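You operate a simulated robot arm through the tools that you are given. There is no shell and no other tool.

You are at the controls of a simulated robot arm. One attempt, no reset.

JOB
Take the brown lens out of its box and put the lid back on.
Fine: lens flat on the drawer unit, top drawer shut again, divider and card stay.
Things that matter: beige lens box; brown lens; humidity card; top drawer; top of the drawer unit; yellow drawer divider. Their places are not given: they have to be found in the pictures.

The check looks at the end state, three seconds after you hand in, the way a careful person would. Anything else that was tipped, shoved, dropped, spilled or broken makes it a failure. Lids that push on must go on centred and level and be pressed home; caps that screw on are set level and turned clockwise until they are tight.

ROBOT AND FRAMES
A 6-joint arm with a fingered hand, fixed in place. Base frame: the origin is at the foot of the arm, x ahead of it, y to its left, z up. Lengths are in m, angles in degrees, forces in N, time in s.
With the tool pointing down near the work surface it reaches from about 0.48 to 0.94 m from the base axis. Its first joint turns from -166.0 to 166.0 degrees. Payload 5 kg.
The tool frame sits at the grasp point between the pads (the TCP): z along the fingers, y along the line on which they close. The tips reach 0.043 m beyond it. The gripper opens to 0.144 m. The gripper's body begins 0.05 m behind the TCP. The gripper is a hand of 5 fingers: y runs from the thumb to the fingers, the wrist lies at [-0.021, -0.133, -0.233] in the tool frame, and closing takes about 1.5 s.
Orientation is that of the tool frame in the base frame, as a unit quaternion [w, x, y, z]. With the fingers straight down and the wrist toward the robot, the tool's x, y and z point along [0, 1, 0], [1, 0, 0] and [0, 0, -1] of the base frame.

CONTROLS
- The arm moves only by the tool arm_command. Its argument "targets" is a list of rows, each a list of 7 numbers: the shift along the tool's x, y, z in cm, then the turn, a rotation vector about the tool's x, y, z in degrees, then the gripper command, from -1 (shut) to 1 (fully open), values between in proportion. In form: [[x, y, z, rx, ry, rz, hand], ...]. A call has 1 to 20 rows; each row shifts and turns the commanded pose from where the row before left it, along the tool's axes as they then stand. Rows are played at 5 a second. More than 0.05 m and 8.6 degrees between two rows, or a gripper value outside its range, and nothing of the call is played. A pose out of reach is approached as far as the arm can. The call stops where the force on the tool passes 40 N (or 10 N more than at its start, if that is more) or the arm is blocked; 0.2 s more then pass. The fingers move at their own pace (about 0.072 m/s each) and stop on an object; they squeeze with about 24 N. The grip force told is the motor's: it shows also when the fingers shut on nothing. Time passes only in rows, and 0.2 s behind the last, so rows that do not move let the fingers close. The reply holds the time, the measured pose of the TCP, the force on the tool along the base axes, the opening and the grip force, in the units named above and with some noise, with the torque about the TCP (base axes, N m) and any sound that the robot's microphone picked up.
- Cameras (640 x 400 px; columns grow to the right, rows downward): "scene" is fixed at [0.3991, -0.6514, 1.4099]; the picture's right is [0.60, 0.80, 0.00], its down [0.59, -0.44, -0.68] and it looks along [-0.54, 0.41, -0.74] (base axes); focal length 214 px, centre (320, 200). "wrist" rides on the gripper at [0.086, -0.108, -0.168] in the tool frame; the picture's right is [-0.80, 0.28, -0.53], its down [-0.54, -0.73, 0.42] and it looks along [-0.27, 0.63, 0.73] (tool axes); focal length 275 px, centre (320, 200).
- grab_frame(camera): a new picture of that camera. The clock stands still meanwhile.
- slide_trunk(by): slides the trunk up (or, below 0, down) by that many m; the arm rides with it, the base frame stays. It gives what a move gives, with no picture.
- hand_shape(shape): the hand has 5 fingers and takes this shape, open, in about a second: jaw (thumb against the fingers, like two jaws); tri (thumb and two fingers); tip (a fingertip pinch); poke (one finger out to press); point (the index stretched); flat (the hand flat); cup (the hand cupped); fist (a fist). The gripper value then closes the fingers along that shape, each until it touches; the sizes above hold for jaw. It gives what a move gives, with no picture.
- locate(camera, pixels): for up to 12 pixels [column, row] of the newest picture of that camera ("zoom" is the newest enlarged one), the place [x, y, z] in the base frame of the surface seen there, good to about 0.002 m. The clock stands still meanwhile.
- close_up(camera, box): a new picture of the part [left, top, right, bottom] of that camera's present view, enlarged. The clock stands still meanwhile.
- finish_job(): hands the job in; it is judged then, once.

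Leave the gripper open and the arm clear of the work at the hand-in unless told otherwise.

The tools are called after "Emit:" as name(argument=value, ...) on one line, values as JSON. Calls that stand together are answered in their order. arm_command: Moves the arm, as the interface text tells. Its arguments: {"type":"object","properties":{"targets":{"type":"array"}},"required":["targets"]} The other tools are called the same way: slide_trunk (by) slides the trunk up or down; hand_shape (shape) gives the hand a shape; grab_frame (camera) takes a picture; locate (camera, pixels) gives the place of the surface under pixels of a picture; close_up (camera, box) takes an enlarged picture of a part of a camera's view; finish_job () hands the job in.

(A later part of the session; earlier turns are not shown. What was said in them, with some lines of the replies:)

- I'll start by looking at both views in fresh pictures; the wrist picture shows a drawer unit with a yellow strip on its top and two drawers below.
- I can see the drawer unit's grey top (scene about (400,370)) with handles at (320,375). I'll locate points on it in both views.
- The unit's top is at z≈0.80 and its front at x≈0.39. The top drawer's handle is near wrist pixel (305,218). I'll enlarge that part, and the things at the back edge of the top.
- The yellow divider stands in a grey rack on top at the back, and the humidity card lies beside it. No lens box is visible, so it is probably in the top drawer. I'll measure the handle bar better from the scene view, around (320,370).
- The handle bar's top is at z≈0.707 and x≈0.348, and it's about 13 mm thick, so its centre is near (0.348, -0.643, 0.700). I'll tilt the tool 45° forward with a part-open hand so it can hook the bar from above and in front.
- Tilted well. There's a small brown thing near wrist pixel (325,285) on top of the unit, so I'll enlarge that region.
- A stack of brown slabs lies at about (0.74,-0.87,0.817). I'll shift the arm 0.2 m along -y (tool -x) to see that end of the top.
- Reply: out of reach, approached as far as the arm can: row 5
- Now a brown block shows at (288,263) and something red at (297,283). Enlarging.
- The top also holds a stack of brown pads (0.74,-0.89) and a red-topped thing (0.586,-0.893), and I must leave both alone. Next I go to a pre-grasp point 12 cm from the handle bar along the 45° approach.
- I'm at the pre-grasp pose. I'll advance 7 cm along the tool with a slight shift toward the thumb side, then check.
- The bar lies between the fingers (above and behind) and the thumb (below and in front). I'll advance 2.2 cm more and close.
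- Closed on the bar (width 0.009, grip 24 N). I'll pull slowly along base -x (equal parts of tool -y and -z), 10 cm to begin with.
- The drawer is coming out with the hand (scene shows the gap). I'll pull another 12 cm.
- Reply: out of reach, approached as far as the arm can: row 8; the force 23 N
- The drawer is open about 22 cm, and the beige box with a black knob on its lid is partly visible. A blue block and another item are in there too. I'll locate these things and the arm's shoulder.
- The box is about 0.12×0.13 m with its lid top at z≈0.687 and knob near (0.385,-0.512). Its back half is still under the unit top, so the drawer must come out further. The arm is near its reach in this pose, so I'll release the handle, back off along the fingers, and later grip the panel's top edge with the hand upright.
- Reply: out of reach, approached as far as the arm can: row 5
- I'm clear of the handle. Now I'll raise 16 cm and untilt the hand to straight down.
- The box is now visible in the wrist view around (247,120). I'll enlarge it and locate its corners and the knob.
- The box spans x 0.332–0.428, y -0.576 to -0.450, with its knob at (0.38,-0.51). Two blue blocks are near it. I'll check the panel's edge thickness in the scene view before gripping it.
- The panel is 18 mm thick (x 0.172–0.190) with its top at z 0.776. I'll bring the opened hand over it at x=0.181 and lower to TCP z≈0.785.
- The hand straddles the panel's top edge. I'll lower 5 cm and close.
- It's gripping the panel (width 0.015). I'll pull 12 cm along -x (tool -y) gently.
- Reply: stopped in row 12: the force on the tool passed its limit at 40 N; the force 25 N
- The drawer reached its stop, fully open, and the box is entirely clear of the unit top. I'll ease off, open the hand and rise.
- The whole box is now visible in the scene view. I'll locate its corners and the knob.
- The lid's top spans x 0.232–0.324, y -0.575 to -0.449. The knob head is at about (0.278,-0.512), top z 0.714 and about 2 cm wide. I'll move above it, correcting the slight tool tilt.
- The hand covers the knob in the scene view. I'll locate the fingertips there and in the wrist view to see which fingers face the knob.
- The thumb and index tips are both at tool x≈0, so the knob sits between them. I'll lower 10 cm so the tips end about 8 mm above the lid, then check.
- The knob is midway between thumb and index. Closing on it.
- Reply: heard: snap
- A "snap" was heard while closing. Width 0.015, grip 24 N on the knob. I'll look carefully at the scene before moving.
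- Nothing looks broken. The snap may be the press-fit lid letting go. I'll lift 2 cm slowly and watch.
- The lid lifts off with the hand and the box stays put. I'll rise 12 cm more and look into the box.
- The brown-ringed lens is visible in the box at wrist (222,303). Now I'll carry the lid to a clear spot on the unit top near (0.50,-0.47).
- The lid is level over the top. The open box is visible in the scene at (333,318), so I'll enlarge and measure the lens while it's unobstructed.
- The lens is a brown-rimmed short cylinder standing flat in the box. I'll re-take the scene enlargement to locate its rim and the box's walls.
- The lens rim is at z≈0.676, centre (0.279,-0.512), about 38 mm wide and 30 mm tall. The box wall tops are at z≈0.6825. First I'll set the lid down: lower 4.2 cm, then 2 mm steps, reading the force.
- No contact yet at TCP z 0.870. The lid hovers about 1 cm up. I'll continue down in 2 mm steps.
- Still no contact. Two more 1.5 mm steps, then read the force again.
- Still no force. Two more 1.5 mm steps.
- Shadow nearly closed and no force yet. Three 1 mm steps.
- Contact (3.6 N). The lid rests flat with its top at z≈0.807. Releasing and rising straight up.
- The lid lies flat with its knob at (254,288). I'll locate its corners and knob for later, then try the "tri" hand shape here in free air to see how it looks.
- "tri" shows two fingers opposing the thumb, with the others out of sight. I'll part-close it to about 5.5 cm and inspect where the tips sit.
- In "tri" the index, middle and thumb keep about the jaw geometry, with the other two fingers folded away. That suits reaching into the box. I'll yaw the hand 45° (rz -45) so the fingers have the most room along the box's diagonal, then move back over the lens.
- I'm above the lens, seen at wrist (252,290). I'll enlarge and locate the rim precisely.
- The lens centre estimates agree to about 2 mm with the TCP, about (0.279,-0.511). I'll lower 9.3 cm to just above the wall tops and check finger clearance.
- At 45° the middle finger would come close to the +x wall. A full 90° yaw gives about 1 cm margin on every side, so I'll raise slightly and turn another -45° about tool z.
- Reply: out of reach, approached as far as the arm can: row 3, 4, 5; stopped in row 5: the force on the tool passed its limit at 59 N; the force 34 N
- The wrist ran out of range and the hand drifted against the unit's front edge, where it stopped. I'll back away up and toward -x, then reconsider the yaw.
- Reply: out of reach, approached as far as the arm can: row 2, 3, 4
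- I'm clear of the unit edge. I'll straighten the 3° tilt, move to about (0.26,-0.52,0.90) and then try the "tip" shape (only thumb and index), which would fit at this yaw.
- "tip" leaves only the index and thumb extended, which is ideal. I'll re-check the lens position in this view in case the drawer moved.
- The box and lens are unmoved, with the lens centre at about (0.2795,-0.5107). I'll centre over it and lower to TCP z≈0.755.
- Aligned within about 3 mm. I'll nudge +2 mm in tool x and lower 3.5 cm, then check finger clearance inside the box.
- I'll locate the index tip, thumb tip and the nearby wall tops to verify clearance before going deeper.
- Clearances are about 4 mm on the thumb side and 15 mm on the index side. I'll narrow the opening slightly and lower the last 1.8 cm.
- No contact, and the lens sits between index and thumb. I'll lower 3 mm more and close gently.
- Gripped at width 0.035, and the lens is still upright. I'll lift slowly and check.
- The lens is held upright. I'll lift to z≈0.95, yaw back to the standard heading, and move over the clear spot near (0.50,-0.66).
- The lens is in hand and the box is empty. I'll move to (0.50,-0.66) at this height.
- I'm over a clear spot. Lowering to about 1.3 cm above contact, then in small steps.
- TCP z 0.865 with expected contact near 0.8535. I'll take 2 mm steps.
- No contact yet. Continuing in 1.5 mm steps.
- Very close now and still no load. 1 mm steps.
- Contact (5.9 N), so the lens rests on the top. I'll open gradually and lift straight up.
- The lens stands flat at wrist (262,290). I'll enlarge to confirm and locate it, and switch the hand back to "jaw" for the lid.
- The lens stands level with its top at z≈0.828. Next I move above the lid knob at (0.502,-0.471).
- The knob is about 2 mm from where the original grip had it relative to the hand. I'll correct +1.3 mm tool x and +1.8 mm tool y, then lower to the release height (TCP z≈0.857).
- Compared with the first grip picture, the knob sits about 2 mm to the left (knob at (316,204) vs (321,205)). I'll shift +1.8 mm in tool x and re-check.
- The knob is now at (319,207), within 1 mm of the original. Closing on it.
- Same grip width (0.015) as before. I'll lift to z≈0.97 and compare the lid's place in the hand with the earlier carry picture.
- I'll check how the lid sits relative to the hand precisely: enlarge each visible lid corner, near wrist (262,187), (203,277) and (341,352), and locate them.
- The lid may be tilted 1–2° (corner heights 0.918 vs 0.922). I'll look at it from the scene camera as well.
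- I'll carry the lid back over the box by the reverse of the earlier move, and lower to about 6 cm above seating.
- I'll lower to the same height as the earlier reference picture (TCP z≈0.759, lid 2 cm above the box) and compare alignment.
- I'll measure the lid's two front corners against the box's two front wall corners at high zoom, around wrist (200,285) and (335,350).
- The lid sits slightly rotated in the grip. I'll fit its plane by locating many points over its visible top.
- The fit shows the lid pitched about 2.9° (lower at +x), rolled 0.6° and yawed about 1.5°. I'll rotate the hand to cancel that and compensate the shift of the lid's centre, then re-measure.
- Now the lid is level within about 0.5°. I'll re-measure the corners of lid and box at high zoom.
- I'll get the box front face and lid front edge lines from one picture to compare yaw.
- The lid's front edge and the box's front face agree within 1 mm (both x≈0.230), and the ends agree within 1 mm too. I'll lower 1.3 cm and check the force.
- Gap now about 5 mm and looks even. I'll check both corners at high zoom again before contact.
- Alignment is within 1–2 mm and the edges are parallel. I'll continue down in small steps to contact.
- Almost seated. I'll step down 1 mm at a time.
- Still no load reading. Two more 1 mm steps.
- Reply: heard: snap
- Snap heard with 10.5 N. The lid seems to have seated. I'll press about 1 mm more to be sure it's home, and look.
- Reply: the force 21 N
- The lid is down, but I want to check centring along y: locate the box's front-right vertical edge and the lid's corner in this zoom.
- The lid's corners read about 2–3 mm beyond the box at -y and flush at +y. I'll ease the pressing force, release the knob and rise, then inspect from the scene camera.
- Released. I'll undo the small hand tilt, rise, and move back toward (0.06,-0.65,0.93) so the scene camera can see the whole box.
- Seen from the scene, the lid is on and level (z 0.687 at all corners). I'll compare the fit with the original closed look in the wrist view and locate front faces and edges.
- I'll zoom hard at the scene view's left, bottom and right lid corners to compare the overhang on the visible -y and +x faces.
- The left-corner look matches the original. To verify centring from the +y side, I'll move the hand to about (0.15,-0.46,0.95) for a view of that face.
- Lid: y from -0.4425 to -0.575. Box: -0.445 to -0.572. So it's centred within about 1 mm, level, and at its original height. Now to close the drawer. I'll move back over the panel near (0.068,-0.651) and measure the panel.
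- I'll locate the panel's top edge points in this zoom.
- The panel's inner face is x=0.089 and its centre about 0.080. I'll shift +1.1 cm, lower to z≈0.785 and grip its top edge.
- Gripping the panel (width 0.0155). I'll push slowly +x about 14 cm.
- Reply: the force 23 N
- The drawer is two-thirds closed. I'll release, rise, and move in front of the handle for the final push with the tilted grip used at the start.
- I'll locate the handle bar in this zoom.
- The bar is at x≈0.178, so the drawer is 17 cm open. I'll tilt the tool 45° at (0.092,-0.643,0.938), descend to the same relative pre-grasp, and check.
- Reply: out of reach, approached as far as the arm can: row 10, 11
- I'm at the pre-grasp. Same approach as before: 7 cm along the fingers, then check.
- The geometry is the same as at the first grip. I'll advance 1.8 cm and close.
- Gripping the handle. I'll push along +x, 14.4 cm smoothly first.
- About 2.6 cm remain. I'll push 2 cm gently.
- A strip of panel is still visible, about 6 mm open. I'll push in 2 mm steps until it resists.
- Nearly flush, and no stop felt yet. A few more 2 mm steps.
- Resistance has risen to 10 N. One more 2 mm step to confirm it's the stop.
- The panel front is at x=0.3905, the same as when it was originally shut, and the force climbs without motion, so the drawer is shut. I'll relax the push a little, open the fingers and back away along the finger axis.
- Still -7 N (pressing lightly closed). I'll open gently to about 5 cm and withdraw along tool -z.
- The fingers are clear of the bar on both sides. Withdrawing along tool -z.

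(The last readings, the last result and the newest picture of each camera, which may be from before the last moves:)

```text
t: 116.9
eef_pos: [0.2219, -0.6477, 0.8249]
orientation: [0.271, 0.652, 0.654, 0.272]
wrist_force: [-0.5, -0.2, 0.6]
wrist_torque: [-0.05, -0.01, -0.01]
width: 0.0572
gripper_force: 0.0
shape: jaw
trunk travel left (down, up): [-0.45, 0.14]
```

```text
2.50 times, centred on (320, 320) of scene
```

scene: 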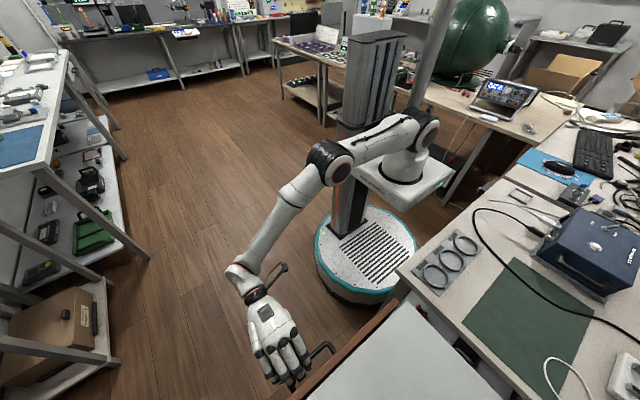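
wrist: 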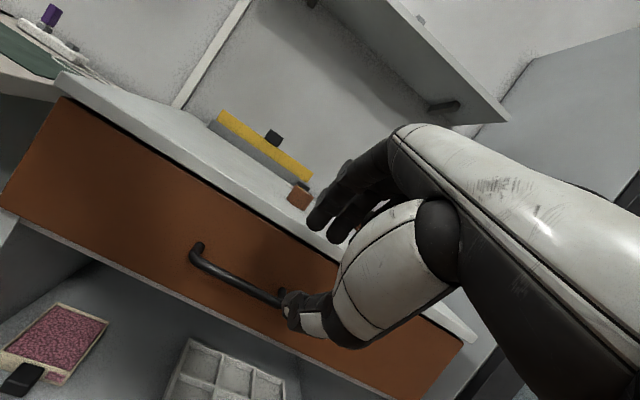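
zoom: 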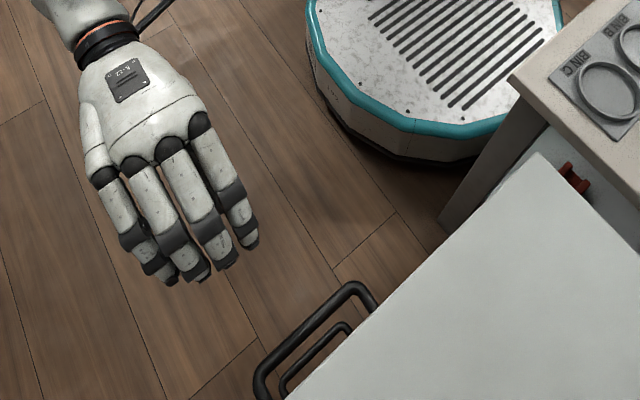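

The drawer is shut. I'll raise and retreat toward the starting pose, untilt the hand, open it, and take final views of the unit top.

Emit:
arm_command(targets=[[0, 2.83, -2.83, 0, 0, 0, 0], [0, 2.83, -2.83, 0, 0, 0, 0], [0, 2.83, -2.83, 0, 0, 0, 0.5], [0, 2.83, -2.83, 0, 0, 0, 1], [1, 0, 0, 7.5, 0, 0, 1], [1, 0, 0, 7.5, 0, 0, 1], [1, 0, 0, 7.5, 0, 0, 1], [1, 0, 0, 7.5, 0, 0, 1], [1, 0, 0, 7.5, 0, 0, 1], [1, 0, 0, 7.5, 0, 0, 1], [1, -3.5, -2.5, 0, 0, 0, 1], [1, -3.5, -2.5, 0, 0, 0, 1], [1, -3.5, -2.5, 0, 0, 0, 1], [1, -3, -2, 0, 0, 0, 1], [0, 0, 0, 0, 0, 0, 1]])

Emit:
grab_frame(camera="wrist")

Emit:
grab_frame(camera="scene")

Emit:
close_up(camera="wrist", box=[200, 20, 440, 220])

```text
t: 120.1
eef_pos: [0.0861, -0.5467, 1.0817]
orientation: [0.0, 0.707, 0.707, 0.0]
wrist_force: [0.1, 0.5, -0.2]
wrist_torque: [-0.04, -0.02, -0.01]
width: 0.1439
gripper_force: 0.0
shape: jaw
trunk travel left (down, up): [-0.45, 0.14]
```

```text
taken
```

wrist: 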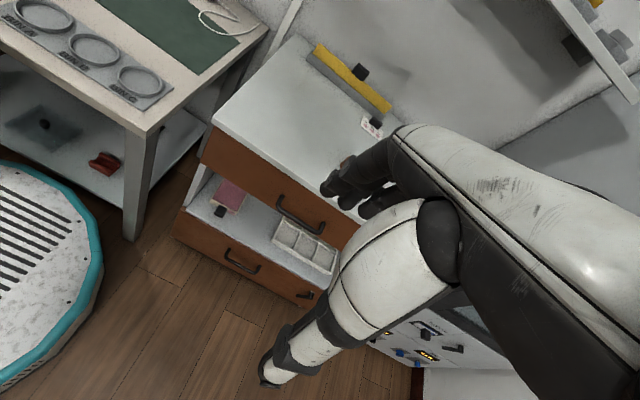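

```text
taken
```

scene: 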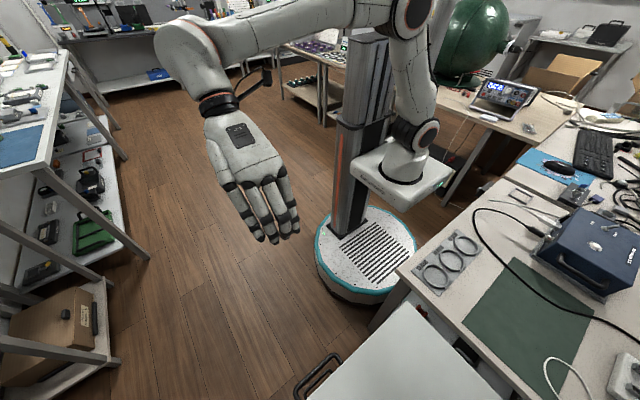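

```text
2.00 times, centred on (320, 120) of wrist
```

zoom: 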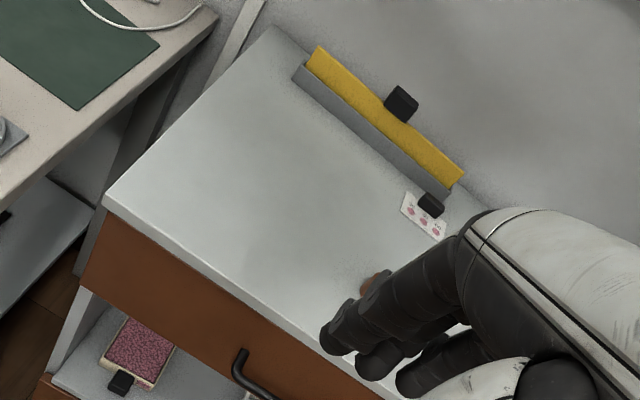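

The lens is partly hidden behind my fingers at zoom (370,280). I'll shift 12 cm along -y to check it, the card, the pads and the red item.

Emit:
arm_command(targets=[[-4, 0, 0, 0, 0, 0, 1], [-4, 0, 0, 0, 0, 0, 1], [-4, 0, 0, 0, 0, 0, 1], [0, 0, 0, 0, 0, 0, 1]])

Emit:
close_up(camera="wrist", box=[180, 30, 420, 230])

Emit:
locate(camera="zoom", pixels=[[300, 225], [305, 235], [350, 170], [345, 165], [270, 100], [440, 200], [420, 190], [60, 190], [180, 290]])

```text
t: 121.1
eef_pos: [0.0885, -0.665, 1.0808]
orientation: [0.0, 0.707, 0.707, 0.001]
wrist_force: [-0.2, 0.5, 0.0]
wrist_torque: [0.05, -0.03, -0.03]
width: 0.1436
gripper_force: 0.1
shape: jaw
trunk travel left (down, up): [-0.45, 0.14]
```

```text
2.00 times, centred on (300, 130) of wrist
```

zoom: 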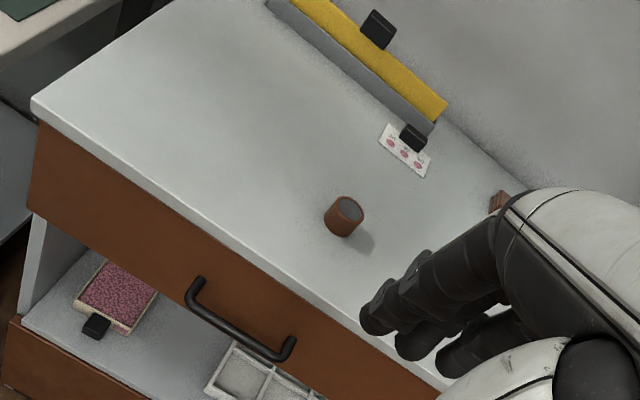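

```text
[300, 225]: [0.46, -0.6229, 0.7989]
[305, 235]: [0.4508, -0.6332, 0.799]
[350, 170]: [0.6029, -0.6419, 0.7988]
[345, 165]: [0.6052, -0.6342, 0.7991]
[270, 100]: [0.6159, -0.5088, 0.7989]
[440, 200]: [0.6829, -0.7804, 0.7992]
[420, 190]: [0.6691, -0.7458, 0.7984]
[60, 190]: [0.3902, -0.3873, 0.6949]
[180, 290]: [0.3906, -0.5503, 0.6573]
```

Everything checks out: the lens stands flat on the unit top at zoom (345,215), the drawer front is flush at x=0.390, and the card and divider are where they were. The lid is back on the box inside. The hand is open and clear, so I'm handing in.

Emit:
finish_job()

```text
The job is handed in.
```

The job is handed in: the brown lens is out of its box and standing flat on top of the drawer unit, at about (0.50, -0.66). I have no result from the check yet.

- **Lid:** it went back on with a snap and a 20 N press. It is level at its original height and centred on the box to about 1 mm.
- **Top drawer:** shut. The front panel is back at x = 0.390, where it was at the start. The box is inside.
- **Divider and card:** both look unmoved in the final picture, and the hand never went near them.
- **Arm:** the gripper is open and clear of the work.

- **Contact with the unit:** while turning the hand over the open box, it ran out of wrist range and pressed the unit's front edge until the force limit stopped it. I backed off straight away and saw nothing shifted.
- **Box position:** the box may have slid 2–4 mm inside the drawer as the lid was pressed on.
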